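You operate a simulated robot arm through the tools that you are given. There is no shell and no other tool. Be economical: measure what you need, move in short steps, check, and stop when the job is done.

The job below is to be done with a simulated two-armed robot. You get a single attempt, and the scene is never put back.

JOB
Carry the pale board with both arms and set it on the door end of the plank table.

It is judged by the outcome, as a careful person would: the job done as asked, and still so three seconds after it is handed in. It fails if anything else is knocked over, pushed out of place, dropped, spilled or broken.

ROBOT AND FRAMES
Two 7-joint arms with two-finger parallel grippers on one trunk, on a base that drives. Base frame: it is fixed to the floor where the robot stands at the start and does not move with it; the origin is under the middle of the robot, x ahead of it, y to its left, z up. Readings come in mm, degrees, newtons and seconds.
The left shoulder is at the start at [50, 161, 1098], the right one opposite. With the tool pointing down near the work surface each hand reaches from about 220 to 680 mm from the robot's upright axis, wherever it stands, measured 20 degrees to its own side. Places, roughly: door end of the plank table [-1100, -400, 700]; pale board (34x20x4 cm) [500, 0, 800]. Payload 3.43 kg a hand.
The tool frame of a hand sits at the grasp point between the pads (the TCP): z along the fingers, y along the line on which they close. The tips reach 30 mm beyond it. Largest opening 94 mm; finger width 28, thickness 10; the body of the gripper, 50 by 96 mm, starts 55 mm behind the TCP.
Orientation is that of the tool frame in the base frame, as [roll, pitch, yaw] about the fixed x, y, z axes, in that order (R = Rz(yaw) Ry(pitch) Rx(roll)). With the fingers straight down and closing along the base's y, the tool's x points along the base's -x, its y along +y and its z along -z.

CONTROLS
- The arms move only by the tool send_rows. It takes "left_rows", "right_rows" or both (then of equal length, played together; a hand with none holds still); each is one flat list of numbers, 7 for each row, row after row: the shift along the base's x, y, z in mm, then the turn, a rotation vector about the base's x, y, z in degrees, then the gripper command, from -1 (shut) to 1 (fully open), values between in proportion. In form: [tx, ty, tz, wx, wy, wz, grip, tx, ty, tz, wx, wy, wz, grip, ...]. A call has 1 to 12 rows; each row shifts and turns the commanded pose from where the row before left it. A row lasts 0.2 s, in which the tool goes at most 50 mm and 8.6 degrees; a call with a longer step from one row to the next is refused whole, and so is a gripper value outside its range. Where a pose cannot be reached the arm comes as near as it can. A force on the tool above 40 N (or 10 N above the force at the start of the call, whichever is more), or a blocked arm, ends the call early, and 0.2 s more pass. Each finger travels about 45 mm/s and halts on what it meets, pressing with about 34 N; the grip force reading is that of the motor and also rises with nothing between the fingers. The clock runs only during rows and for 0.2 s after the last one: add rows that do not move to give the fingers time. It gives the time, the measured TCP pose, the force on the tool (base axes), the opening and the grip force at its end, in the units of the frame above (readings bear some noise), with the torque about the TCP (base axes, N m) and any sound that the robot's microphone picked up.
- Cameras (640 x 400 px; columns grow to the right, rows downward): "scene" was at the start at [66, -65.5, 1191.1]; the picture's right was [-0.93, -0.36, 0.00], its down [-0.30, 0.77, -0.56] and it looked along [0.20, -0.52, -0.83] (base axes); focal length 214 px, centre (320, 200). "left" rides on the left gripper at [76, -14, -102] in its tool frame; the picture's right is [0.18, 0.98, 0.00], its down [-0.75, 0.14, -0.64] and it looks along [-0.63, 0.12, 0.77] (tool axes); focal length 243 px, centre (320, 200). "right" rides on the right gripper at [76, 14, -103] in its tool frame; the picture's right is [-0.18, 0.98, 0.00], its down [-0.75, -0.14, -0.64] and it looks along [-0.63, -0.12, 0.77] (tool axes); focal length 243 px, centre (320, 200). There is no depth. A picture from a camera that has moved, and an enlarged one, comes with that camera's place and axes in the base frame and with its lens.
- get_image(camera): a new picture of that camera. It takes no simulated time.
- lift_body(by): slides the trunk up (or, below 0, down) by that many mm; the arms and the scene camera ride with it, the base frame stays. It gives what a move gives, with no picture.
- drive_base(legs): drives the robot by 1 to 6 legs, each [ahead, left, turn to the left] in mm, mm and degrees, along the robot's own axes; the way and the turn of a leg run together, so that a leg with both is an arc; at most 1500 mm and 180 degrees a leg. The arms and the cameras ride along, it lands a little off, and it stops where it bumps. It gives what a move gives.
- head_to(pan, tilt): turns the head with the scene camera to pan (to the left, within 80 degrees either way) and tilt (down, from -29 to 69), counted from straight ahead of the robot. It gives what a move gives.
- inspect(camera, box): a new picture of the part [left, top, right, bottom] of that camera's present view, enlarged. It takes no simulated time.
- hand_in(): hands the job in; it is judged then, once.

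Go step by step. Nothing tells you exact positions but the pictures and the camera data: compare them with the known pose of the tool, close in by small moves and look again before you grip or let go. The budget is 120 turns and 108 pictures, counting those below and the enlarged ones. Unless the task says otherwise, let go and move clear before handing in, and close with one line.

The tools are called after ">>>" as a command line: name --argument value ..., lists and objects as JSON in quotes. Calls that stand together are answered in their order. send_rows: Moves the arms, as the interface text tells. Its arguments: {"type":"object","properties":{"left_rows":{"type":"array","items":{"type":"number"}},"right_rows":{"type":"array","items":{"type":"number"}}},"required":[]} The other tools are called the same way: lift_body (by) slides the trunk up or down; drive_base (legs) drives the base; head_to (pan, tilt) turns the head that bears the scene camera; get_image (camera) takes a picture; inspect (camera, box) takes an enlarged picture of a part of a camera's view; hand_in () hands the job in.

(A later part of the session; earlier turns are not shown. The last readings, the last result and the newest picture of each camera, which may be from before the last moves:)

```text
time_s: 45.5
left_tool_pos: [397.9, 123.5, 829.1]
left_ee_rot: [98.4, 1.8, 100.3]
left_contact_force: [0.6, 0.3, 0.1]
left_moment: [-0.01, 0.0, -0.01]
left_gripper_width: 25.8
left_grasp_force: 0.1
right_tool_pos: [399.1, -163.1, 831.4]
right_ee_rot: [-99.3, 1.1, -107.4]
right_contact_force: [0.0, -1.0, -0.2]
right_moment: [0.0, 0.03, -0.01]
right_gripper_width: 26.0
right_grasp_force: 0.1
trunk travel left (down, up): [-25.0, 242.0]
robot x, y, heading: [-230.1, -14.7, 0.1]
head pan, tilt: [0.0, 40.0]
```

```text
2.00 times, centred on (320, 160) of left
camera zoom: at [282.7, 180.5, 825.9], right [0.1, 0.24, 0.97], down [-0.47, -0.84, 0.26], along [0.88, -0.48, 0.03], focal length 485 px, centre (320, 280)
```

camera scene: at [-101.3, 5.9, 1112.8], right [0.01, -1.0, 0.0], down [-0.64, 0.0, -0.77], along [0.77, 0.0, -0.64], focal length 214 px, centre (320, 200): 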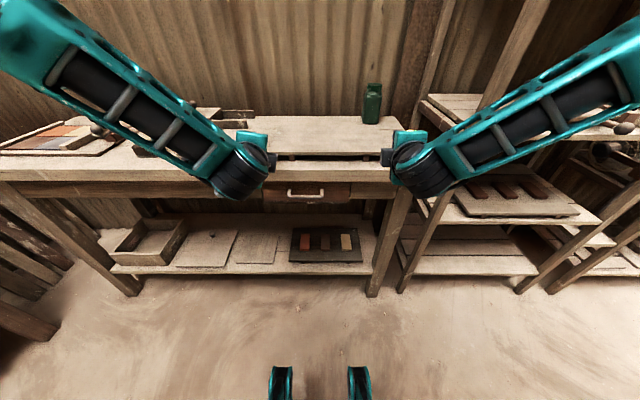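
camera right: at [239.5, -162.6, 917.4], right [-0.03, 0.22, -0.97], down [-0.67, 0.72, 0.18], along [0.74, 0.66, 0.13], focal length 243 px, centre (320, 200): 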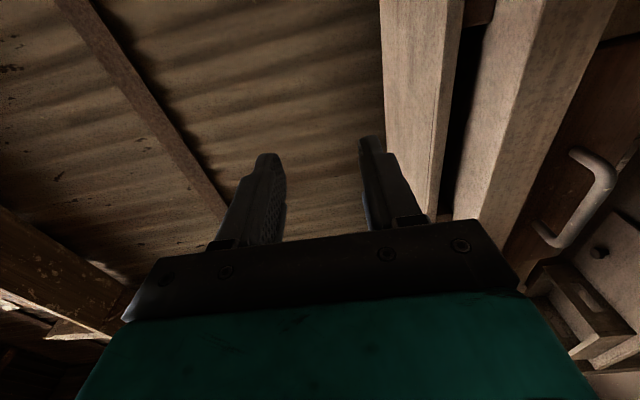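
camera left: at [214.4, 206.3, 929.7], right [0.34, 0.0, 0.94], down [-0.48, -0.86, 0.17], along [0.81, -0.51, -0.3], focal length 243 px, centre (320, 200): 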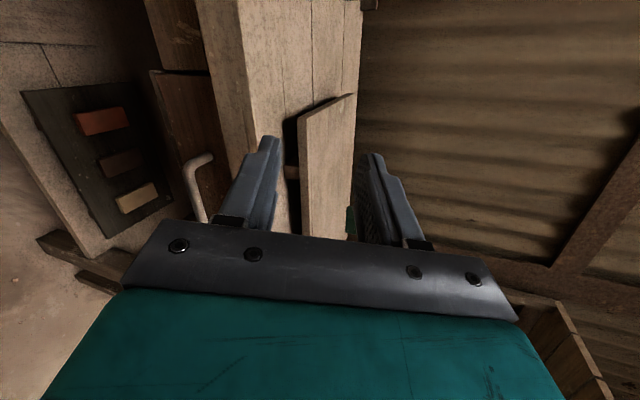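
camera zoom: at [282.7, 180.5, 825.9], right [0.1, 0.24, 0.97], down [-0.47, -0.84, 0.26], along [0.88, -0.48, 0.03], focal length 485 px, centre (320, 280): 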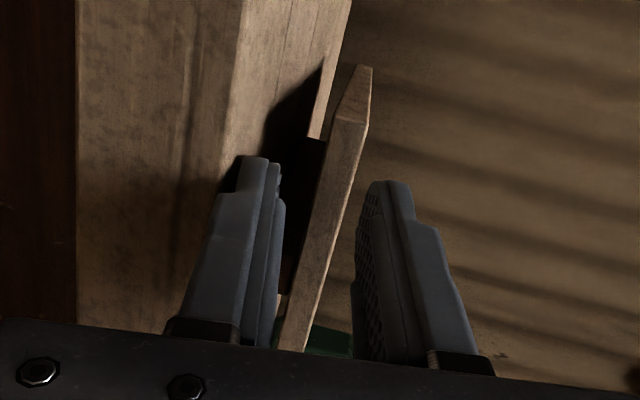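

No contact and well aligned. I'll insert the fingers about 45 mm further, so the tips reach about 28 mm over the board.

>>> send_rows --left_rows '[12, 0, 0, 0, 0, 0, -0.45, 12, 0, 0, 0, 0, 0, -0.45, 12, 0, 0, 0, 0, 0, -0.45, 10, 0, 0, 0, 0, 0, -0.45]' --right_rows '[12, 0, 0, 0, 0, 0, -0.45, 12, 0, 0, 0, 0, 0, -0.45, 12, 0, 0, 0, 0, 0, -0.45, 9, 0, 0, 0, 0, 0, -0.45]'

>>> inspect --camera "right" --box '[200, 60, 440, 260]'

>>> inspect --camera "left" --box '[200, 60, 440, 260]'

>>> inspect --camera "scene" --box '[220, 100, 440, 220]'

```text
time_s: 46.5
left_tool_pos: [441.8, 122.5, 828.6]
left_ee_rot: [98.3, 1.8, 100.3]
left_contact_force: [-0.3, 0.6, 0.4]
left_moment: [0.05, -0.01, 0.0]
left_gripper_width: 25.6
left_grasp_force: 0.0
right_tool_pos: [442.1, -163.6, 832.1]
right_ee_rot: [-99.5, 1.1, -107.5]
right_contact_force: [-0.1, -0.5, 1.5]
right_moment: [-0.01, 0.03, 0.01]
right_gripper_width: 25.7
right_grasp_force: 0.0
trunk travel left (down, up): [-25.0, 242.0]
robot x, y, heading: [-225.5, -11.2, 0.1]
head pan, tilt: [0.0, 40.0]
```

```text
2.00 times, centred on (320, 160) of right
camera zoom: at [321.2, -202.9, 832.6], right [-0.09, 0.24, -0.97], down [-0.36, 0.9, 0.26], along [0.93, 0.37, 0.0], focal length 485 px, centre (320, 280)
```

zoom: 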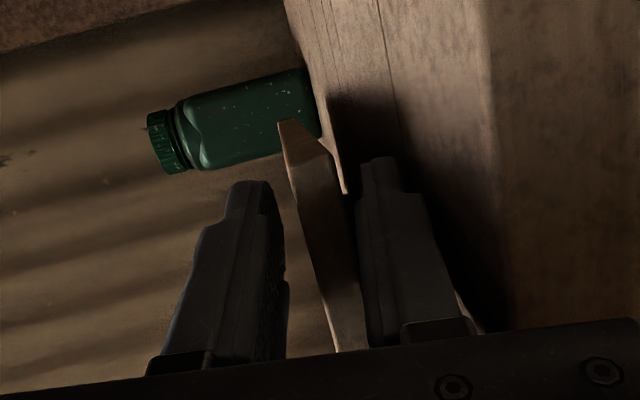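

```text
2.00 times, centred on (320, 160) of left
camera zoom: at [326.8, 179.5, 825.4], right [0.1, 0.24, 0.97], down [-0.47, -0.84, 0.26], along [0.88, -0.48, 0.03], focal length 485 px, centre (320, 280)
```

zoom: 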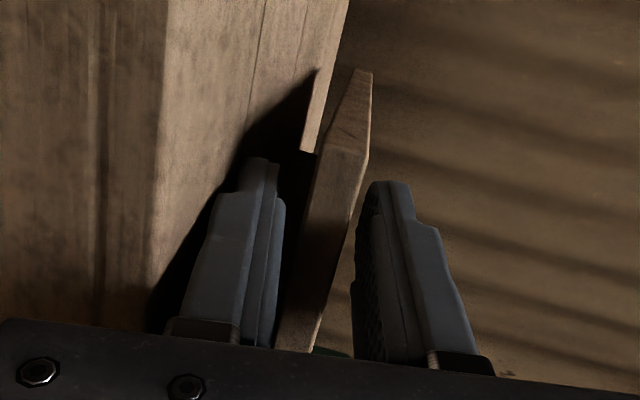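

```text
2.91 times, centred on (330, 160) of scene
camera zoom: at [-101.1, -11.4, 1112.8], right [0.0, -1.0, 0.0], down [-0.64, 0.0, -0.77], along [0.77, 0.0, -0.64], focal length 624 px, centre (291, 316)
```

zoom: 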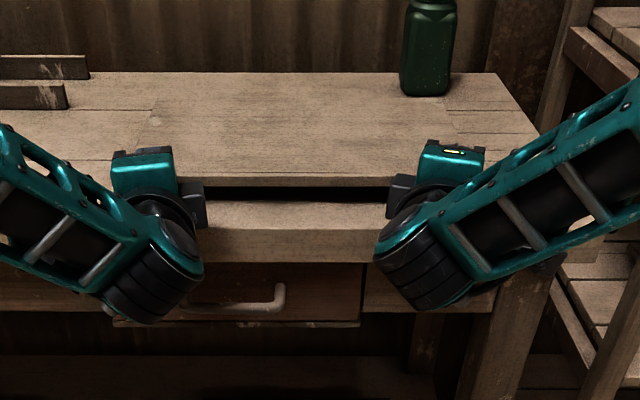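

The tips are inserted above and below the board on both sides. I'll close both grippers.

>>> send_rows --left_rows '[0, 0, 0, 0, 0, 0, -0.65, 0, 0, 0, 0, 0, 0, -0.8, 0, 0, 0, 0, 0, 0, -1, 0, 0, 0, 0, 0, 0, -1]' --right_rows '[0, 0, 0, 0, 0, 0, -0.65, 0, 0, 0, 0, 0, 0, -0.8, 0, 0, 0, 0, 0, 0, -1, 0, 0, 0, 0, 0, 0, -1]'

>>> inspect --camera "scene" --box '[220, 100, 440, 220]'

```text
time_s: 47.5
left_tool_pos: [441.1, 122.3, 831.5]
left_ee_rot: [98.0, 1.8, 100.4]
left_contact_force: [3.1, -1.0, 9.3]
left_moment: [1.16, -1.23, -0.46]
left_gripper_width: 18.5
left_grasp_force: 33.7
right_tool_pos: [442.8, -163.4, 832.1]
right_ee_rot: [-99.2, 1.1, -107.3]
right_contact_force: [2.8, 2.5, 0.2]
right_moment: [-1.34, -1.01, 0.29]
right_gripper_width: 19.4
right_grasp_force: 34.4
trunk travel left (down, up): [-25.0, 242.0]
robot x, y, heading: [-228.9, -15.1, 0.3]
head pan, tilt: [0.0, 40.0]
```

```text
2.91 times, centred on (330, 160) of scene
camera zoom: at [-101.7, -11.4, 1113.0], right [0.0, -1.0, 0.0], down [-0.64, 0.0, -0.77], along [0.77, 0.0, -0.64], focal length 624 px, centre (291, 316)
```

zoom: 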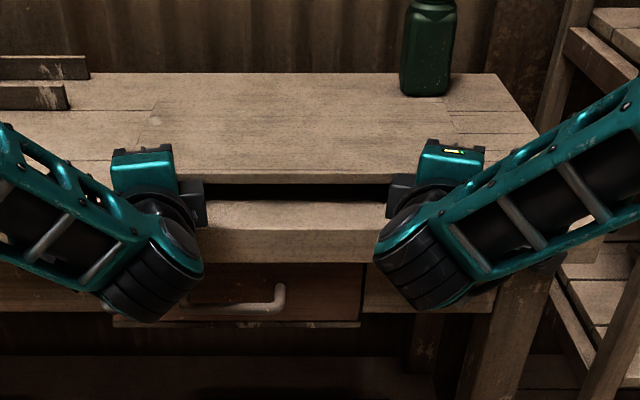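

Both hands grip with about 34 N. For a deeper and safer hold, I'll slide the board about 38 mm towards me, release, then insert further.

>>> send_rows --left_rows '[-8, 0, 0, 0, 0, 0, -1, -10, 0, 0, 0, 0, 0, -1, -10, 0, 0, 0, 0, 0, -1, -10, 0, 0, 0, 0, 0, -1]' --right_rows '[-8, 0, 0, 0, 0, 0, -1, -10, 0, 0, 0, 0, 0, -1, -10, 0, 0, 0, 0, 0, -1, -10, 0, 0, 0, 0, 0, -1]'

>>> inspect --camera "scene" --box '[220, 100, 440, 220]'

```text
time_s: 48.5
left_tool_pos: [404.3, 122.2, 829.8]
left_ee_rot: [98.3, 1.8, 100.3]
left_contact_force: [-2.7, 0.5, 7.5]
left_moment: [1.09, -1.0, -0.71]
left_gripper_width: 18.8
left_grasp_force: 33.6
right_tool_pos: [404.9, -162.5, 832.8]
right_ee_rot: [-99.3, 1.2, -107.5]
right_contact_force: [5.4, -0.6, 0.0]
right_moment: [-1.15, -0.91, -0.74]
right_gripper_width: 19.6
right_grasp_force: 33.9
trunk travel left (down, up): [-25.0, 242.0]
robot x, y, heading: [-230.3, -12.0, 0.4]
head pan, tilt: [0.0, 40.0]
```

```text
2.91 times, centred on (330, 160) of scene
camera zoom: at [-101.7, -11.6, 1112.9], right [0.0, -1.0, 0.0], down [-0.64, 0.0, -0.77], along [0.77, 0.0, -0.64], focal length 624 px, centre (291, 316)
```

zoom: 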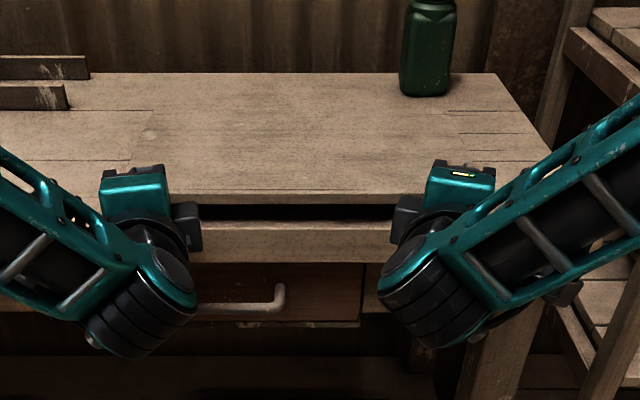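

The board slid cleanly. I'll open, flatten the pitch by about 4°, then insert deeper.

>>> send_rows --left_rows '[0, 0, 0, 0, 0, 0, -0.45, 0, 0, 0, 0, 0, 0, -0.45, 0, 0, 0, 0, -2, 0, -0.45, 0, 0, -1, 0, -2, 0, -0.45, 0, 0, 0, 0, 0, 0, -0.45]' --right_rows '[0, 0, 0, 0, 0, 0, -0.45, 0, 0, 0, 0, 0, 0, -0.45, 0, 0, -2, 0, -2, -2, -0.45, 0, 0, -2, 0, -2, -2, -0.45, 0, 0, 0, 0, 0, 0, -0.45]'

>>> inspect --camera "left" --box '[200, 60, 440, 260]'

>>> inspect --camera "right" --box '[200, 60, 440, 260]'

```text
time_s: 49.8
left_tool_pos: [404.5, 112.3, 835.7]
left_ee_rot: [94.7, 2.5, 100.5]
left_contact_force: [-1.0, 0.1, -2.1]
left_moment: [0.07, 0.0, -0.05]
left_gripper_width: 27.4
left_grasp_force: 1.3
left hand out of reach, approached as far as the arm can: row 4
right_tool_pos: [404.0, -161.7, 827.8]
right_ee_rot: [-95.5, 2.4, -111.5]
right_contact_force: [-0.3, -0.2, 1.7]
right_moment: [0.02, 0.03, -0.01]
right_gripper_width: 24.7
right_grasp_force: 0.0
trunk travel left (down, up): [-25.0, 242.0]
robot x, y, heading: [-229.7, -11.4, 0.3]
head pan, tilt: [0.0, 40.0]
```

```text
2.00 times, centred on (320, 160) of left
camera zoom: at [290.5, 168.7, 823.9], right [0.04, 0.24, 0.97], down [-0.48, -0.85, 0.23], along [0.88, -0.48, 0.08], focal length 485 px, centre (320, 280)
```

zoom: 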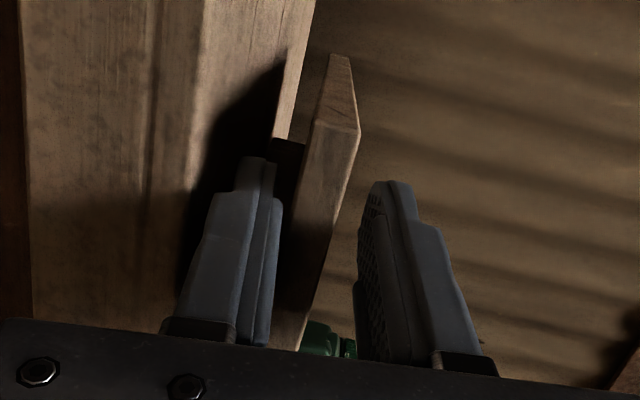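

```text
2.00 times, centred on (320, 160) of right
camera zoom: at [279.9, -193.0, 819.8], right [-0.01, 0.25, -0.97], down [-0.31, 0.92, 0.24], along [0.95, 0.3, 0.07], focal length 485 px, centre (320, 280)
```

zoom: 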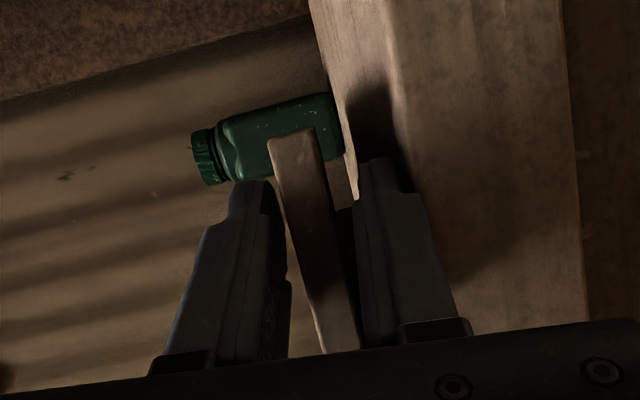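

The left hand needs a bit more toe-out, as the right did. I'll adjust it before inserting.

>>> send_rows --left_rows '[0, 4, -3, 0, 0, 4, -0.45, 0, 4, -2, 0, 0, 4, -0.45, 0, 2, -2, 0, 0, 2, -0.45, 0, 0, 0, 0, 0, 0, -0.45]'

```text
time_s: 50.8
left_tool_pos: [405.1, 123.1, 828.2]
left_ee_rot: [94.3, 2.5, 110.2]
left_contact_force: [0.6, 0.5, 0.5]
left_moment: [0.01, -0.01, -0.01]
left_gripper_width: 25.9
left_grasp_force: 0.1
right_tool_pos: [403.3, -161.2, 827.2]
right_ee_rot: [-95.7, 2.4, -111.5]
right_contact_force: [0.9, 0.3, 1.7]
right_moment: [-0.03, -0.02, 0.0]
right_gripper_width: 24.8
right_grasp_force: 0.1
trunk travel left (down, up): [-25.0, 242.0]
robot x, y, heading: [-225.7, -13.1, 0.5]
head pan, tilt: [0.0, 40.0]
```

Both hands are aligned at about z 828 with about 5° pitch. I'll insert 36 mm deeper.

>>> send_rows --left_rows '[9, 0, 0, 0, 0, 0, -0.45, 9, 0, 0, 0, 0, 0, -0.45, 9, 0, 0, 0, 0, 0, -0.45, 8, 0, 0, 0, 0, 0, -0.45]' --right_rows '[9, 0, 0, 0, 0, 0, -0.45, 9, 0, 0, 0, 0, 0, -0.45, 9, 0, 0, 0, 0, 0, -0.45, 9, 0, 0, 0, 0, 0, -0.45]'

>>> get_image --camera "left"

>>> inspect --camera "scene" --box '[220, 100, 440, 220]'

```text
time_s: 51.8
left_tool_pos: [440.5, 122.6, 829.0]
left_ee_rot: [94.4, 2.7, 110.2]
left_contact_force: [0.5, -0.2, 0.4]
left_moment: [0.02, 0.01, -0.01]
left_gripper_width: 25.2
left_grasp_force: 0.0
right_tool_pos: [439.1, -163.3, 828.8]
right_ee_rot: [-95.6, 2.5, -111.4]
right_contact_force: [-1.4, 0.0, -1.1]
right_moment: [-0.1, -0.02, -0.04]
right_gripper_width: 25.9
right_grasp_force: 0.7
trunk travel left (down, up): [-25.0, 242.0]
robot x, y, heading: [-227.4, -13.3, 0.4]
head pan, tilt: [0.0, 40.0]
```

```text
69 pictures are left
camera left: at [317.9, 158.6, 816.7], right [-0.01, 0.24, 0.97], down [-0.33, -0.92, 0.22], along [0.94, -0.32, 0.09], focal length 243 px, centre (320, 200)
```

left: 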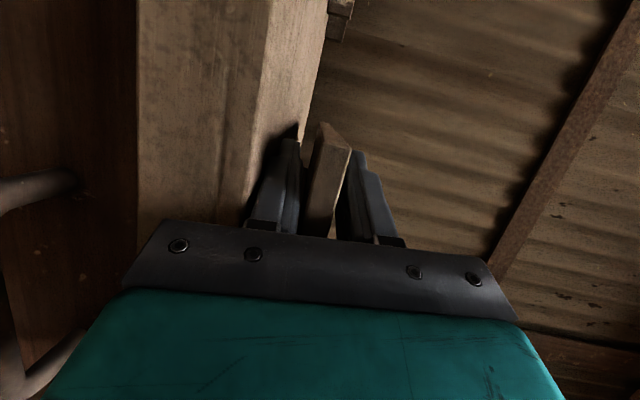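

```text
2.91 times, centred on (330, 160) of scene
camera zoom: at [-101.4, -11.5, 1112.8], right [0.0, -1.0, 0.0], down [-0.64, 0.0, -0.77], along [0.77, 0.0, -0.64], focal length 624 px, centre (291, 316)
```

zoom: 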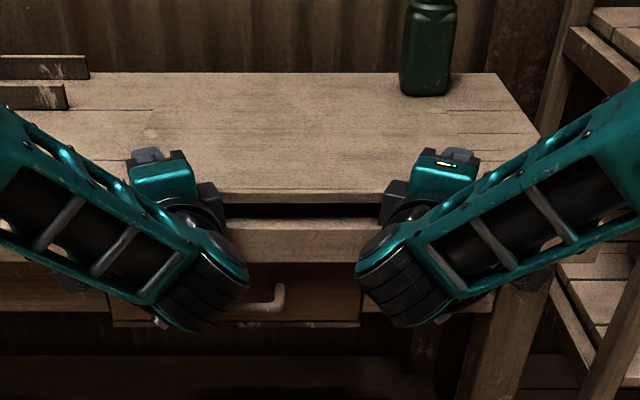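

Both grippers are inserted about 60 mm with no contact load. I'll close, then lift slightly.

>>> send_rows --left_rows '[0, 0, 0, 0, 0, 0, -0.7, 0, 0, 0, 0, 0, 0, -1, 0, 0, 0, 0, 0, 0, -1, 0, 0, 0, 0, 0, 0, -1, 0, 0, 6, 0, 0, 0, -1, 0, 0, 8, 0, 0, 0, -1, 0, 0, 8, 0, 0, 0, -1, 0, 0, 0, 0, 0, 0, -1]' --right_rows '[0, 0, 0, 0, 0, 0, -0.7, 0, 0, 0, 0, 0, 0, -1, 0, 0, 0, 0, 0, 0, -1, 0, 0, 0, 0, 0, 0, -1, 0, 0, 6, 0, 0, 0, -1, 0, 0, 8, 0, 0, 0, -1, 0, 0, 8, 0, 0, 0, -1, 0, 0, 0, 0, 0, 0, -1]'

>>> inspect --camera "scene" --box '[220, 100, 440, 220]'

```text
time_s: 53.5
left_tool_pos: [440.7, 122.5, 848.8]
left_ee_rot: [94.6, 2.5, 110.2]
left_contact_force: [0.2, 4.7, -0.8]
left_moment: [0.77, 1.2, -0.41]
left_gripper_width: 17.7
left_grasp_force: 34.4
right_tool_pos: [439.7, -162.9, 848.0]
right_ee_rot: [-95.8, 2.4, -111.4]
right_contact_force: [-0.8, -4.3, -4.9]
right_moment: [-1.36, -0.83, 0.6]
right_gripper_width: 18.0
right_grasp_force: 33.4
trunk travel left (down, up): [-25.0, 242.0]
robot x, y, heading: [-226.7, -11.0, 0.4]
head pan, tilt: [0.0, 40.0]
```

```text
2.91 times, centred on (330, 160) of scene
camera zoom: at [-100.6, -11.4, 1112.7], right [0.0, -1.0, 0.0], down [-0.64, 0.0, -0.77], along [0.77, 0.0, -0.64], focal length 624 px, centre (291, 316)
```

zoom: 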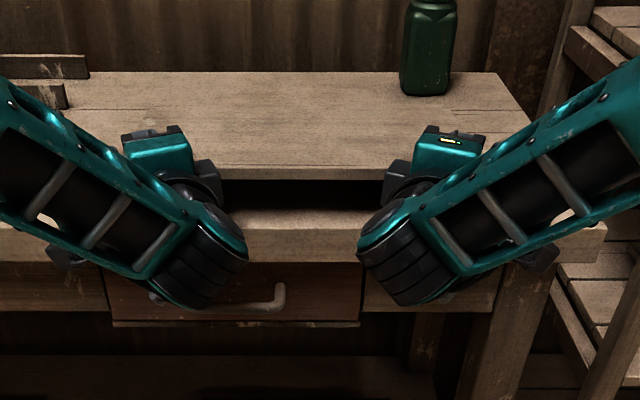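

The near edge has risen. I'll lift with the trunk so the arms keep their posture, then check how the board hangs.

>>> lift_body --by 70

>>> get_image --camera "scene"

>>> get_image --camera "left"

```text
time_s: 54.6
left_tool_pos: [440.1, 122.3, 920.3]
left_ee_rot: [94.4, 2.5, 110.1]
left_contact_force: [1.5, 5.7, -0.8]
left_moment: [0.68, 1.17, -0.51]
left_gripper_width: 17.9
left_grasp_force: 34.5
right_tool_pos: [441.1, -163.3, 918.5]
right_ee_rot: [-95.7, 2.5, -111.3]
right_contact_force: [-0.7, -6.0, -4.5]
right_moment: [-1.35, -0.81, 0.78]
right_gripper_width: 17.9
right_grasp_force: 33.6
trunk travel left (down, up): [-95.0, 172.0]
robot x, y, heading: [-226.7, -13.3, 0.2]
head pan, tilt: [0.0, 40.0]
```

```text
66 pictures are left
camera scene: at [-100.3, -11.4, 1182.7], right [0.0, -1.0, 0.0], down [-0.64, 0.0, -0.77], along [0.77, 0.0, -0.64], focal length 214 px, centre (320, 200)
```

scene: 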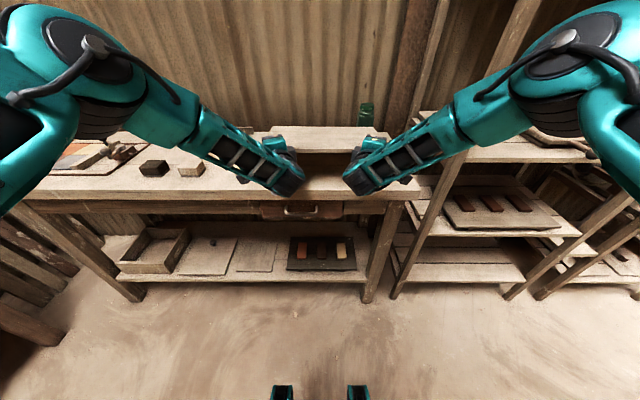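

```text
65 pictures are left
camera left: at [318.7, 158.5, 908.7], right [-0.01, 0.24, 0.97], down [-0.33, -0.92, 0.22], along [0.94, -0.32, 0.09], focal length 243 px, centre (320, 200)
```

left: 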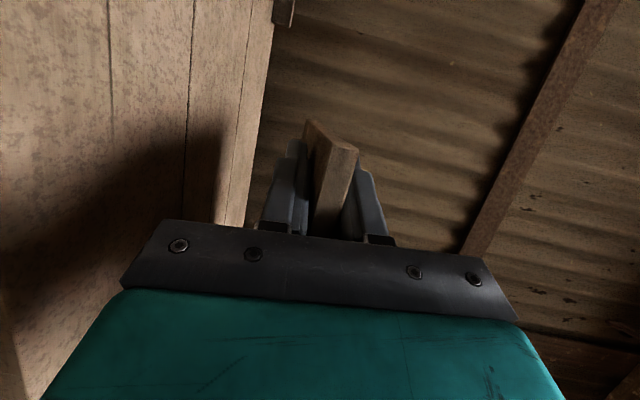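

The board is lifted clear and stable. I'll raise it over everything, move slightly ahead away from the table behind, and turn left around.

>>> lift_body --by 125

>>> drive_base --legs '[[60, 0, 0], [55, 0, 0]]'

>>> drive_base --legs '[[0, 0, 30], [0, 0, 30], [0, 0, 30]]'

>>> get_image --camera "scene"

```text
time_s: 56.2
left_tool_pos: [440.8, 123.5, 1043.7]
left_ee_rot: [94.3, 2.6, 110.2]
left_contact_force: [0.2, 6.8, 0.1]
left_moment: [0.65, 1.18, -0.23]
left_gripper_width: 18.0
left_grasp_force: 34.3
right_tool_pos: [440.3, -163.4, 1044.0]
right_ee_rot: [-95.7, 2.5, -111.3]
right_contact_force: [-0.7, -8.7, -5.0]
right_moment: [-1.37, -0.84, 0.33]
right_gripper_width: 17.9
right_grasp_force: 33.9
trunk travel left (down, up): [-220.0, 47.0]
robot x, y, heading: [-225.9, -16.0, 0.3]
head pan, tilt: [0.0, 40.0]
```

```text
time_s: 57.7
left_tool_pos: [556.2, 124.1, 1044.3]
left_ee_rot: [94.5, 2.4, 110.3]
left_contact_force: [0.1, 9.2, -0.3]
left_moment: [0.66, 1.2, -0.45]
left_gripper_width: 18.1
left_grasp_force: 33.9
right_tool_pos: [556.3, -160.1, 1043.3]
right_ee_rot: [-95.7, 2.5, -111.4]
right_contact_force: [0.0, -8.4, -4.8]
right_moment: [-1.41, -0.83, 0.33]
right_gripper_width: 18.1
right_grasp_force: 34.4
trunk travel left (down, up): [-220.0, 47.0]
robot x, y, heading: [-109.0, -12.1, 0.4]
head pan, tilt: [0.0, 40.0]
```

```text
time_s: 62.6
left_tool_pos: [-269.9, 649.7, 1046.2]
left_ee_rot: [94.4, 2.5, -157.9]
left_contact_force: [-1.4, 0.2, -1.4]
left_moment: [-1.1, 0.4, -0.17]
left_gripper_width: 17.9
left_grasp_force: 34.0
right_tool_pos: [16.7, 658.6, 1043.5]
right_ee_rot: [-95.8, 2.3, -19.5]
right_contact_force: [0.7, 0.8, -5.6]
right_moment: [0.72, -1.12, 0.03]
right_gripper_width: 17.6
right_grasp_force: 34.2
trunk travel left (down, up): [-220.0, 47.0]
robot x, y, heading: [-113.3, -10.7, 92.1]
head pan, tilt: [0.0, 40.0]
```

```text
64 pictures are left
camera scene: at [-116.5, 114.2, 1307.7], right [1.0, 0.04, 0.0], down [0.02, -0.64, -0.77], along [-0.03, 0.77, -0.64], focal length 214 px, centre (320, 200)
```

scene: 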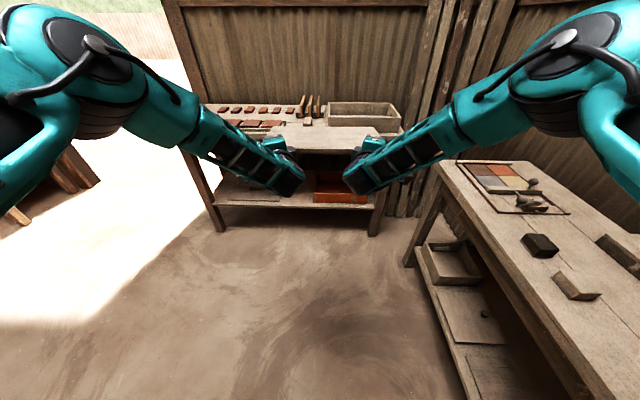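

Half way round with the board level. I'll continue the turn to face the plank table.

>>> drive_base --legs '[[0, 0, 29], [0, 0, 29], [0, 0, 29]]'

>>> get_image --camera "scene"

```text
time_s: 67.3
left_tool_pos: [-782.1, -131.5, 1045.8]
left_ee_rot: [94.5, 2.5, -71.2]
left_contact_force: [-0.3, -0.6, -0.5]
left_moment: [-0.51, -1.03, -0.1]
left_gripper_width: 17.9
left_grasp_force: 34.3
right_tool_pos: [-774.5, 154.3, 1043.3]
right_ee_rot: [-95.7, 2.4, 67.2]
right_contact_force: [-0.9, 0.7, -5.2]
right_moment: [1.14, 0.64, 0.08]
right_gripper_width: 17.6
right_grasp_force: 33.8
trunk travel left (down, up): [-220.0, 47.0]
robot x, y, heading: [-112.0, -15.0, 178.5]
head pan, tilt: [0.0, 40.0]
```

```text
63 pictures are left
camera scene: at [-237.1, -9.2, 1307.7], right [0.02, 1.0, 0.0], down [0.64, -0.01, -0.77], along [-0.77, 0.01, -0.64], focal length 214 px, centre (320, 200)
```

scene: 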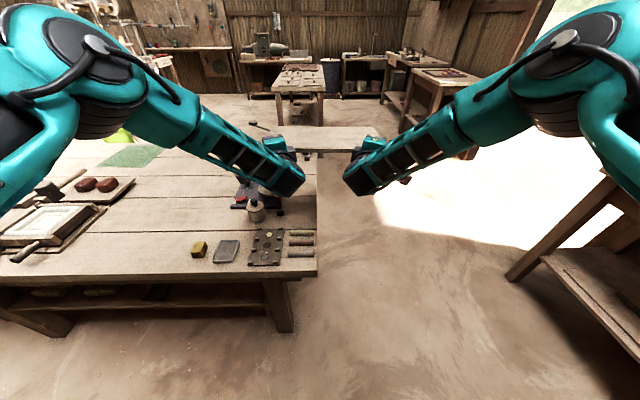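

Facing the table now. I'll correct the heading and strafe left along the table to the free strip.

>>> drive_base --legs '[[0, 0, 1.3], [0, 310, 0], [0, 310, 0]]'

>>> head_to --pan 0 --tilt 50

>>> get_image --camera "scene"

```text
time_s: 71.4
left_tool_pos: [-770.6, -770.2, 1045.0]
left_ee_rot: [94.5, 2.5, -69.4]
left_contact_force: [-0.2, -0.7, -1.4]
left_moment: [-0.51, -1.06, -0.05]
left_gripper_width: 18.2
left_grasp_force: 34.1
right_tool_pos: [-772.9, -483.9, 1042.8]
right_ee_rot: [-95.7, 2.4, 69.1]
right_contact_force: [0.4, -0.6, -4.4]
right_moment: [1.06, 0.66, 0.08]
right_gripper_width: 17.6
right_grasp_force: 34.4
trunk travel left (down, up): [-220.0, 47.0]
robot x, y, heading: [-103.0, -630.1, -179.3]
head pan, tilt: [0.0, 40.0]
```

```text
time_s: 72.1
left_tool_pos: [-770.6, -769.5, 1044.6]
left_ee_rot: [94.4, 2.4, -69.3]
left_contact_force: [1.3, -1.2, -0.4]
left_moment: [-0.5, -0.98, -0.27]
left_gripper_width: 17.8
left_grasp_force: 34.4
right_tool_pos: [-771.9, -484.3, 1043.6]
right_ee_rot: [-95.7, 2.3, 69.0]
right_contact_force: [-0.1, 1.8, -4.7]
right_moment: [1.14, 0.61, 0.2]
right_gripper_width: 17.8
right_grasp_force: 34.1
trunk travel left (down, up): [-220.0, 47.0]
robot x, y, heading: [-108.5, -628.5, -179.4]
head pan, tilt: [0.0, 50.0]
```

```text
62 pictures are left
camera scene: at [-222.1, -629.3, 1293.6], right [-0.01, 1.0, 0.0], down [0.77, 0.01, -0.64], along [-0.64, -0.01, -0.77], focal length 214 px, centre (320, 200)
```

scene: 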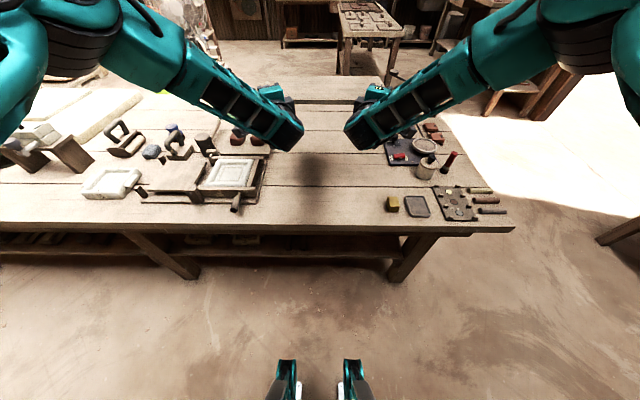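

There is room between the yellow block (y≈-420) and the framed piece (y≈-850); the board spans about y -460…-800. I'll back up so the gripper bodies will stay off the table edge, then lower the trunk part way and re-measure the edge height.

>>> drive_base --legs '[[-120, 0, 0]]'

>>> inspect --camera "scene" --box '[220, 140, 420, 265]'

>>> lift_body --by -160

>>> inspect --camera "scene" --box '[220, 100, 420, 225]'

>>> get_image --camera "scene"

```text
time_s: 73.3
left_tool_pos: [-648.6, -768.5, 1045.8]
left_ee_rot: [94.4, 2.5, -69.2]
left_contact_force: [-1.0, -0.5, 0.0]
left_moment: [-0.43, -1.0, -0.14]
left_gripper_width: 18.0
left_grasp_force: 33.8
right_tool_pos: [-651.2, -484.2, 1043.6]
right_ee_rot: [-95.7, 2.4, 69.2]
right_contact_force: [0.8, 0.7, -4.4]
right_moment: [1.05, 0.61, 0.29]
right_gripper_width: 17.6
right_grasp_force: 34.0
trunk travel left (down, up): [-220.0, 47.0]
robot x, y, heading: [18.5, -624.5, -179.0]
head pan, tilt: [0.0, 50.0]
```

```text
3.20 times, centred on (320, 202) of scene
camera zoom: at [-100.9, -627.9, 1293.7], right [-0.02, 1.0, 0.0], down [0.77, 0.01, -0.64], along [-0.64, -0.01, -0.77], focal length 686 px, centre (320, 192)
```

zoom: 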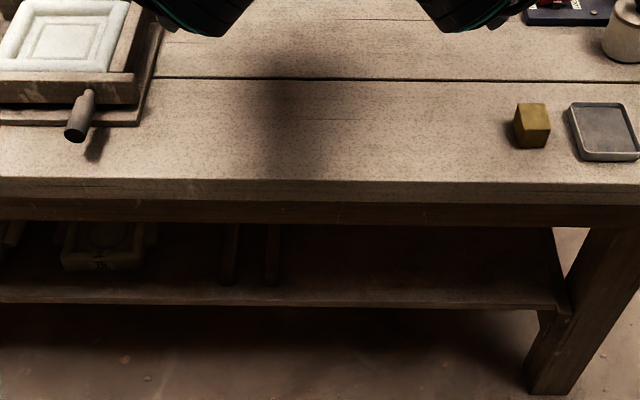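

```text
time_s: 75.2
left_tool_pos: [-649.0, -769.4, 885.3]
left_ee_rot: [94.5, 2.4, -69.1]
left_contact_force: [-0.4, 0.3, -0.3]
left_moment: [-0.46, -1.0, -0.23]
left_gripper_width: 17.9
left_grasp_force: 34.1
right_tool_pos: [-651.3, -484.9, 882.8]
right_ee_rot: [-95.7, 2.4, 69.2]
right_contact_force: [0.8, 0.4, -4.9]
right_moment: [1.07, 0.62, 0.26]
right_gripper_width: 17.5
right_grasp_force: 34.0
trunk travel left (down, up): [-60.0, 207.0]
robot x, y, heading: [16.8, -628.1, -179.3]
head pan, tilt: [0.0, 50.0]
```

```text
3.20 times, centred on (320, 162) of scene
camera zoom: at [-101.6, -627.9, 1133.6], right [-0.02, 1.0, 0.0], down [0.77, 0.01, -0.64], along [-0.64, -0.01, -0.77], focal length 686 px, centre (320, 320)
```

zoom: 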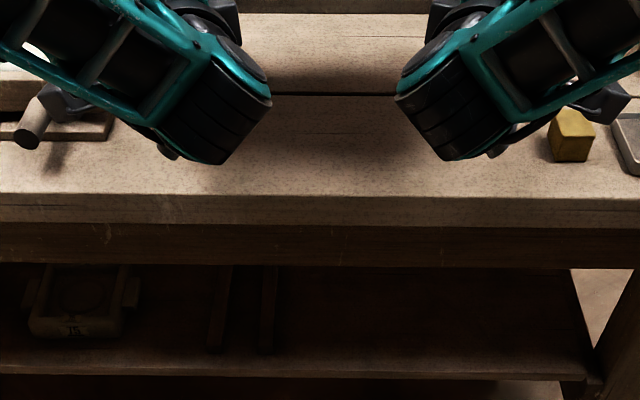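

```text
59 pictures are left
camera scene: at [-101.6, -627.9, 1133.6], right [-0.02, 1.0, 0.0], down [0.77, 0.01, -0.64], along [-0.64, -0.01, -0.77], focal length 214 px, centre (320, 200)
```

scene: 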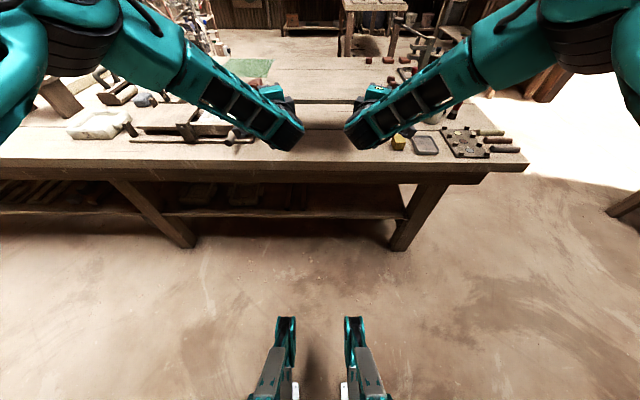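

Triangulation puts the tabletop at roughly z 700–725 and its edge at x≈-596. I'll lower the trunk fully, then lower the arms a little and check reach.

>>> lift_body --by -60

>>> send_rows --left_rows '[0, 0, -8, 0, 0, 0, -1, 0, 0, -8, 0, 0, 0, -1, 0, 0, -8, 0, 0, 0, -1, 0, 0, 0, 0, 0, 0, -1]' --right_rows '[0, 0, -8, 0, 0, 0, -1, 0, 0, -8, 0, 0, 0, -1, 0, 0, -8, 0, 0, 0, -1, 0, 0, 0, 0, 0, 0, -1]'

```text
time_s: 76.2
left_tool_pos: [-649.4, -769.2, 824.6]
left_ee_rot: [94.6, 2.4, -69.2]
left_contact_force: [-0.4, -0.2, -0.8]
left_moment: [-0.46, -1.03, 0.01]
left_gripper_width: 17.6
left_grasp_force: 34.1
right_tool_pos: [-652.6, -483.3, 823.4]
right_ee_rot: [-95.7, 2.4, 69.2]
right_contact_force: [-0.4, -0.3, -3.9]
right_moment: [1.05, 0.61, 0.11]
right_gripper_width: 17.6
right_grasp_force: 33.9
trunk travel left (down, up): [0.0, 267.0]
robot x, y, heading: [16.5, -624.8, -179.0]
head pan, tilt: [0.0, 50.0]
```

```text
time_s: 77.2
left_tool_pos: [-648.3, -769.8, 800.9]
left_ee_rot: [94.3, 2.4, -69.0]
left_contact_force: [-7.2, -0.6, -1.5]
left_moment: [-0.62, -0.91, 0.79]
left_gripper_width: 18.1
left_grasp_force: 33.4
right_tool_pos: [-652.4, -484.1, 798.3]
right_ee_rot: [-95.8, 2.3, 69.3]
right_contact_force: [6.5, 0.0, -4.7]
right_moment: [0.98, 0.59, 1.24]
right_gripper_width: 17.9
right_grasp_force: 33.9
trunk travel left (down, up): [0.0, 267.0]
robot x, y, heading: [16.7, -628.5, -179.3]
head pan, tilt: [0.0, 50.0]
```

>>> send_rows --left_rows '[0, 0, -8, 0, 0, 0, -1, 0, 0, -8, 0, 0, 0, -1, 0, 0, -8, 0, 0, 0, -1, 0, 0, 0, 0, 0, 0, -1]' --right_rows '[0, 0, -8, 0, 0, 0, -1, 0, 0, -8, 0, 0, 0, -1, 0, 0, -8, 0, 0, 0, -1, 0, 0, 0, 0, 0, 0, -1]'

>>> get_image --camera "left"

>>> get_image --camera "scene"

```text
time_s: 78.2
left_tool_pos: [-649.4, -768.9, 776.2]
left_ee_rot: [94.5, 2.4, -69.2]
left_contact_force: [-3.9, 0.8, -1.4]
left_moment: [-0.57, -0.91, 0.52]
left_gripper_width: 18.0
left_grasp_force: 34.5
right_tool_pos: [-653.4, -482.9, 775.6]
right_ee_rot: [-95.7, 2.5, 69.2]
right_contact_force: [3.1, -0.3, -4.9]
right_moment: [1.03, 0.57, 0.53]
right_gripper_width: 17.8
right_grasp_force: 33.8
trunk travel left (down, up): [0.0, 267.0]
robot x, y, heading: [18.0, -629.0, -179.3]
head pan, tilt: [0.0, 50.0]
```

```text
58 pictures are left
camera left: at [-524.6, -802.6, 765.5], right [0.01, -0.24, 0.97], down [0.32, 0.92, 0.22], along [-0.95, 0.31, 0.08], focal length 243 px, centre (320, 200)
```

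left: 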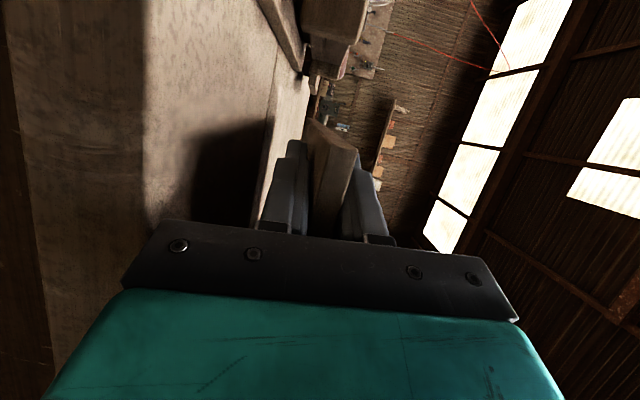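

```text
57 pictures are left
camera scene: at [-101.7, -627.9, 1073.6], right [-0.02, 1.0, 0.0], down [0.77, 0.01, -0.64], along [-0.64, -0.01, -0.77], focal length 214 px, centre (320, 200)
```

scene: 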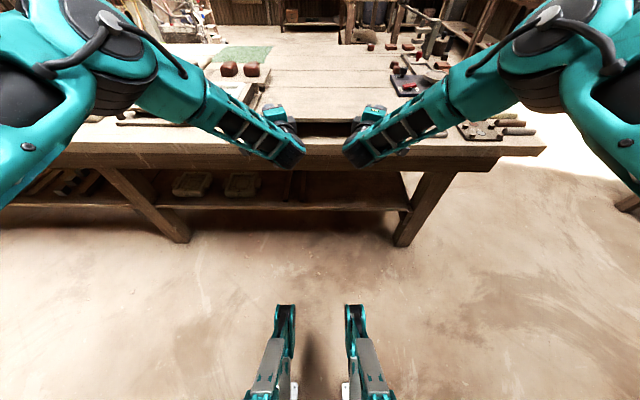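

>>> send_rows --left_rows '[7, 0, -6, 0, 0, 0, -1, 7, 0, -6, 0, 0, 0, -1, 0, 0, 0, 0, 0, 0, -1]' --right_rows '[7, 0, -6, 0, 0, 0, -1, 7, 0, -6, 0, 0, 0, -1, 0, 0, 0, 0, 0, 0, -1]'

>>> get_image --camera "right"

>>> inspect --camera "left" --box '[180, 80, 420, 260]'

>>> inspect --camera "scene" --box '[220, 60, 420, 185]'

```text
time_s: 79.0
left_tool_pos: [-635.0, -769.0, 763.3]
left_ee_rot: [94.6, 2.4, -69.2]
left_contact_force: [2.2, -1.2, -0.5]
left_moment: [-0.45, -0.96, -0.66]
left_gripper_width: 17.5
left_grasp_force: 34.4
right_tool_pos: [-638.8, -484.2, 764.4]
right_ee_rot: [-95.5, 2.4, 69.2]
right_contact_force: [-2.9, 0.9, -3.9]
right_moment: [1.13, 0.77, -0.01]
right_gripper_width: 17.9
right_grasp_force: 33.7
trunk travel left (down, up): [0.0, 267.0]
robot x, y, heading: [14.3, -624.7, -178.9]
head pan, tilt: [0.0, 50.0]
```

```text
56 pictures are left
camera right: at [-515.1, -447.7, 756.0], right [0.01, -0.24, -0.97], down [0.32, -0.92, 0.23], along [-0.95, -0.31, 0.07], focal length 243 px, centre (320, 200)
```

right: 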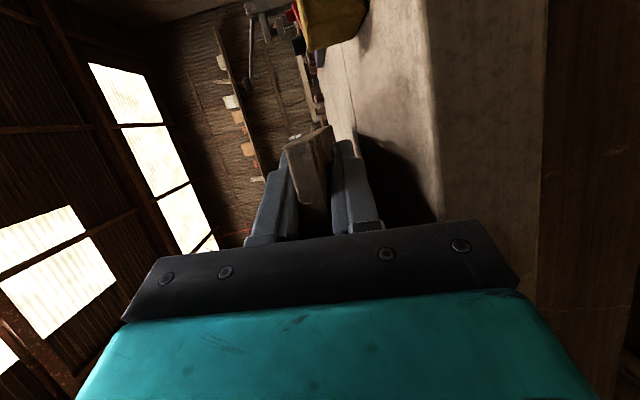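

```text
2.22 times, centred on (300, 170) of left
camera zoom: at [-510.3, -802.6, 752.8], right [0.01, -0.24, 0.97], down [0.32, 0.92, 0.22], along [-0.95, 0.31, 0.08], focal length 539 px, centre (364, 267)
```

zoom: 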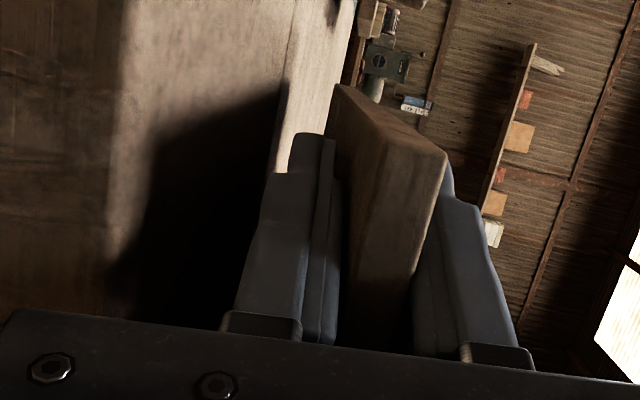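

```text
3.20 times, centred on (320, 122) of scene
camera zoom: at [-101.6, -627.9, 1073.6], right [-0.02, 1.0, 0.0], down [0.77, 0.01, -0.64], along [-0.64, -0.01, -0.77], focal length 686 px, centre (320, 448)
```

zoom: 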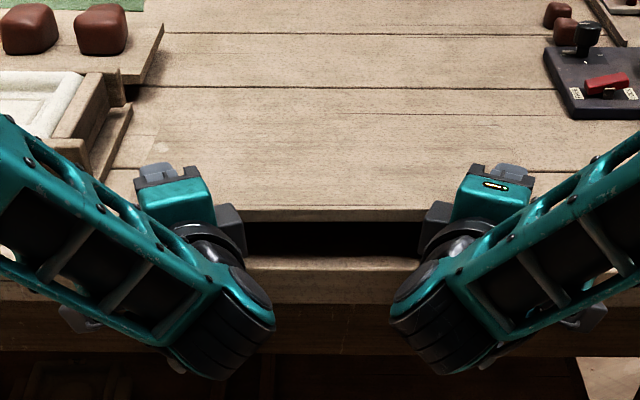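

Clearances look fine on both sides (about 40–50 mm). I'll continue down in small steps until the board touches.

>>> send_rows --left_rows '[0, 0, -5, 0, 0, 0, -1, 0, 0, -5, 0, 0, 0, -1, 0, 0, 0, 0, 0, 0, -1]' --right_rows '[0, 0, -5, 0, 0, 0, -1, 0, 0, -5, 0, 0, 0, -1, 0, 0, 0, 0, 0, 0, -1]'

>>> send_rows --left_rows '[0, 0, -4, 0, 0, 0, -1, 0, 0, -4, 0, 0, 0, -1, 0, 0, 0, 0, 0, 0, -1]' --right_rows '[0, 0, -4, 0, 0, 0, -1, 0, 0, -4, 0, 0, 0, -1, 0, 0, 0, 0, 0, 0, -1]'

>>> inspect --camera "scene" --box '[220, 60, 420, 185]'

```text
time_s: 79.8
left_tool_pos: [-634.1, -770.7, 756.8]
left_ee_rot: [94.3, 2.6, -69.1]
left_contact_force: [0.7, 3.3, -1.6]
left_moment: [-1.28, 1.12, 0.36]
left_gripper_width: 18.0
left_grasp_force: 33.8
right_tool_pos: [-638.2, -484.4, 755.9]
right_ee_rot: [-95.4, 2.4, 69.2]
right_contact_force: [3.8, -3.0, 10.4]
right_moment: [1.18, 0.95, -0.63]
right_gripper_width: 19.0
right_grasp_force: 33.8
trunk travel left (down, up): [0.0, 267.0]
robot x, y, heading: [16.2, -625.7, -179.2]
head pan, tilt: [0.0, 50.0]
```

```text
time_s: 80.6
left_tool_pos: [-634.4, -771.2, 748.5]
left_ee_rot: [94.3, 2.5, -69.2]
left_contact_force: [3.2, 4.6, 0.8]
left_moment: [-1.34, 1.17, -0.02]
left_gripper_width: 19.8
left_grasp_force: 34.1
right_tool_pos: [-638.1, -483.6, 748.6]
right_ee_rot: [-95.4, 2.5, 69.2]
right_contact_force: [5.0, -5.5, 14.4]
right_moment: [1.53, 1.56, -0.52]
right_gripper_width: 20.4
right_grasp_force: 33.9
trunk travel left (down, up): [0.0, 267.0]
robot x, y, heading: [12.2, -627.3, -179.2]
head pan, tilt: [0.0, 50.0]
```

```text
3.20 times, centred on (320, 122) of scene
camera zoom: at [-99.1, -628.2, 1074.0], right [-0.02, 1.0, 0.0], down [0.76, 0.01, -0.64], along [-0.64, -0.01, -0.76], focal length 686 px, centre (320, 448)
```

zoom: 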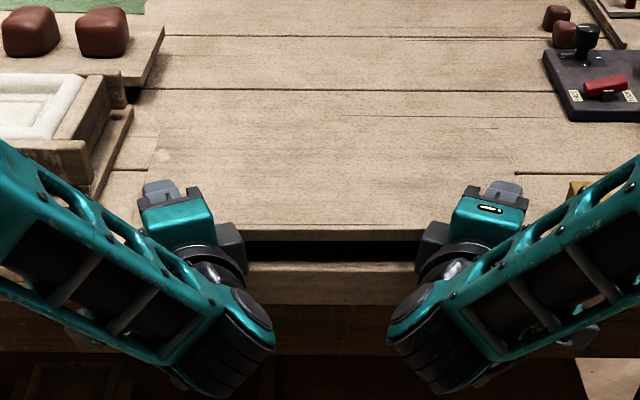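

The far edge of the board is touching the table. I'll lower the near edge the rest of the way.

>>> send_rows --left_rows '[0, 0, -3, 0, 0.5, 0, -1, 0, 0, -3, 0, 0.5, 0, -1, 0, 0, 0, 0, 0, 0, -1]' --right_rows '[0, 0, -3, 0, 0.5, 0, -1, 0, 0, -3, 0, 0.5, 0, -1, 0, 0, 0, 0, 0, 0, -1]'

>>> inspect --camera "left" --box '[180, 80, 420, 260]'

>>> inspect --camera "scene" --box '[270, 110, 370, 170]'

```text
time_s: 81.4
left_tool_pos: [-634.0, -769.5, 746.6]
left_ee_rot: [92.8, 3.0, -69.2]
left_contact_force: [5.8, 0.4, 18.0]
left_moment: [-1.11, 0.63, -0.69]
left_gripper_width: 18.7
left_grasp_force: 34.2
right_tool_pos: [-637.9, -484.4, 746.3]
right_ee_rot: [-94.0, 2.9, 69.2]
right_contact_force: [-0.5, 1.3, 20.1]
right_moment: [1.24, 0.92, 0.6]
right_gripper_width: 19.8
right_grasp_force: 33.7
trunk travel left (down, up): [0.0, 267.0]
robot x, y, heading: [13.8, -626.2, -179.2]
head pan, tilt: [0.0, 50.0]
```

```text
2.22 times, centred on (300, 170) of left
camera zoom: at [-510.0, -803.3, 732.1], right [0.04, -0.24, 0.97], down [0.33, 0.92, 0.21], along [-0.94, 0.31, 0.11], focal length 539 px, centre (364, 267)
```

zoom: 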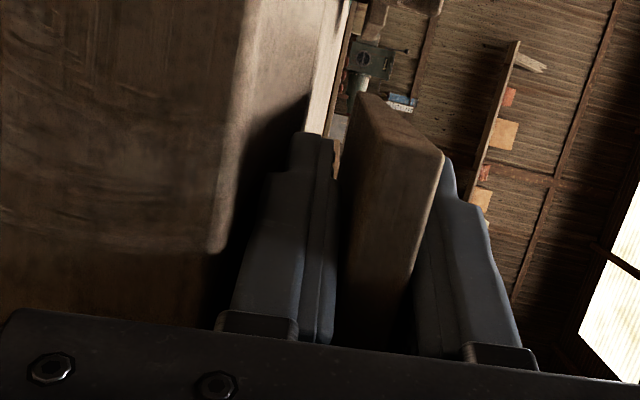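

```text
6.40 times, centred on (320, 140) of scene
camera zoom: at [-97.3, -627.8, 1074.6], right [-0.02, 1.0, 0.0], down [0.76, 0.01, -0.65], along [-0.65, -0.01, -0.76], focal length 1373 px, centre (320, 584)
```

zoom: 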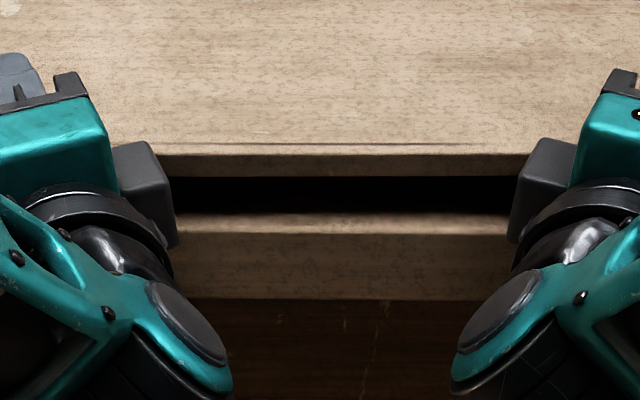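

The load of about 20 N a hand and the stalled height suggest the board is resting on its battens. I'll ease off the pressure and open slightly.

>>> send_rows --left_rows '[0, 0, 3, 0, 0, 0, -1, 0, 0, 0, 0, 0, 0, -0.6, 0, 0, 0, 0, 0, 0, -0.45, 0, 0, 0, 0, 0, 0, -0.45]' --right_rows '[0, 0, 3, 0, 0, 0, -1, 0, 0, 0, 0, 0, 0, -0.6, 0, 0, 0, 0, 0, 0, -0.45, 0, 0, 0, 0, 0, 0, -0.45]'

>>> inspect --camera "left" --box '[180, 80, 420, 260]'

>>> inspect --camera "right" --box '[220, 80, 460, 260]'

>>> inspect --camera "scene" --box '[270, 110, 370, 170]'

```text
time_s: 82.4
left_tool_pos: [-634.5, -768.8, 745.8]
left_ee_rot: [93.4, 3.0, -69.3]
left_contact_force: [-1.4, 3.7, 13.4]
left_moment: [-0.06, -0.01, 0.01]
left_gripper_width: 21.3
left_grasp_force: 0.2
right_tool_pos: [-636.3, -485.2, 747.0]
right_ee_rot: [-94.4, 2.8, 69.2]
right_contact_force: [-5.8, 2.3, 16.5]
right_moment: [0.27, 0.08, 0.06]
right_gripper_width: 21.5
right_grasp_force: 0.1
trunk travel left (down, up): [0.0, 267.0]
robot x, y, heading: [12.7, -624.5, -178.9]
head pan, tilt: [0.0, 50.0]
```

```text
2.22 times, centred on (300, 170) of left
camera zoom: at [-510.0, -803.5, 732.4], right [0.03, -0.24, 0.97], down [0.33, 0.92, 0.22], along [-0.94, 0.31, 0.11], focal length 539 px, centre (364, 267)
```

zoom: 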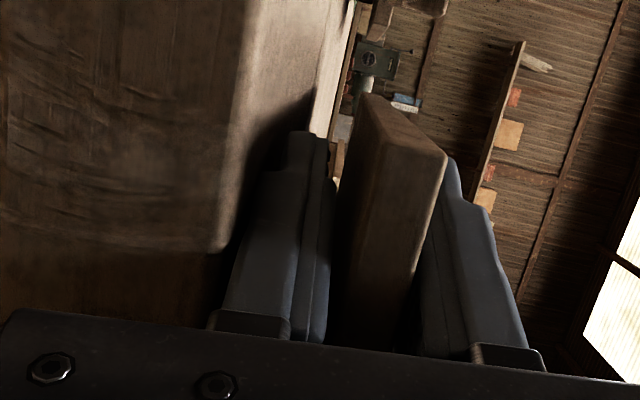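

```text
2.22 times, centred on (340, 170) of right
camera zoom: at [-513.1, -448.8, 736.0], right [-0.01, -0.24, -0.97], down [0.32, -0.92, 0.23], along [-0.95, -0.31, 0.09], focal length 539 px, centre (276, 267)
```

zoom: 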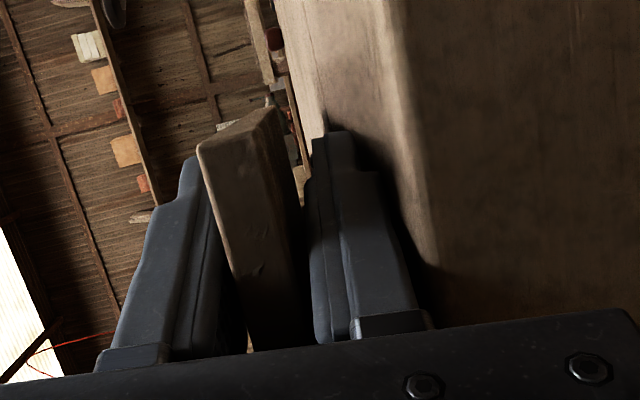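

```text
6.40 times, centred on (320, 140) of scene
camera zoom: at [-99.0, -627.6, 1074.0], right [-0.02, 1.0, 0.0], down [0.76, 0.01, -0.64], along [-0.64, -0.01, -0.76], focal length 1373 px, centre (320, 584)
```

zoom: 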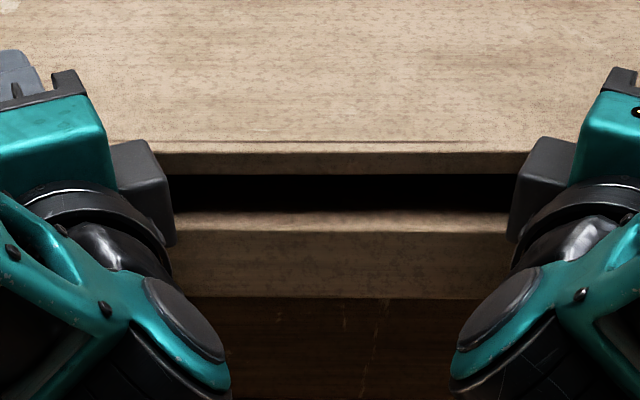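

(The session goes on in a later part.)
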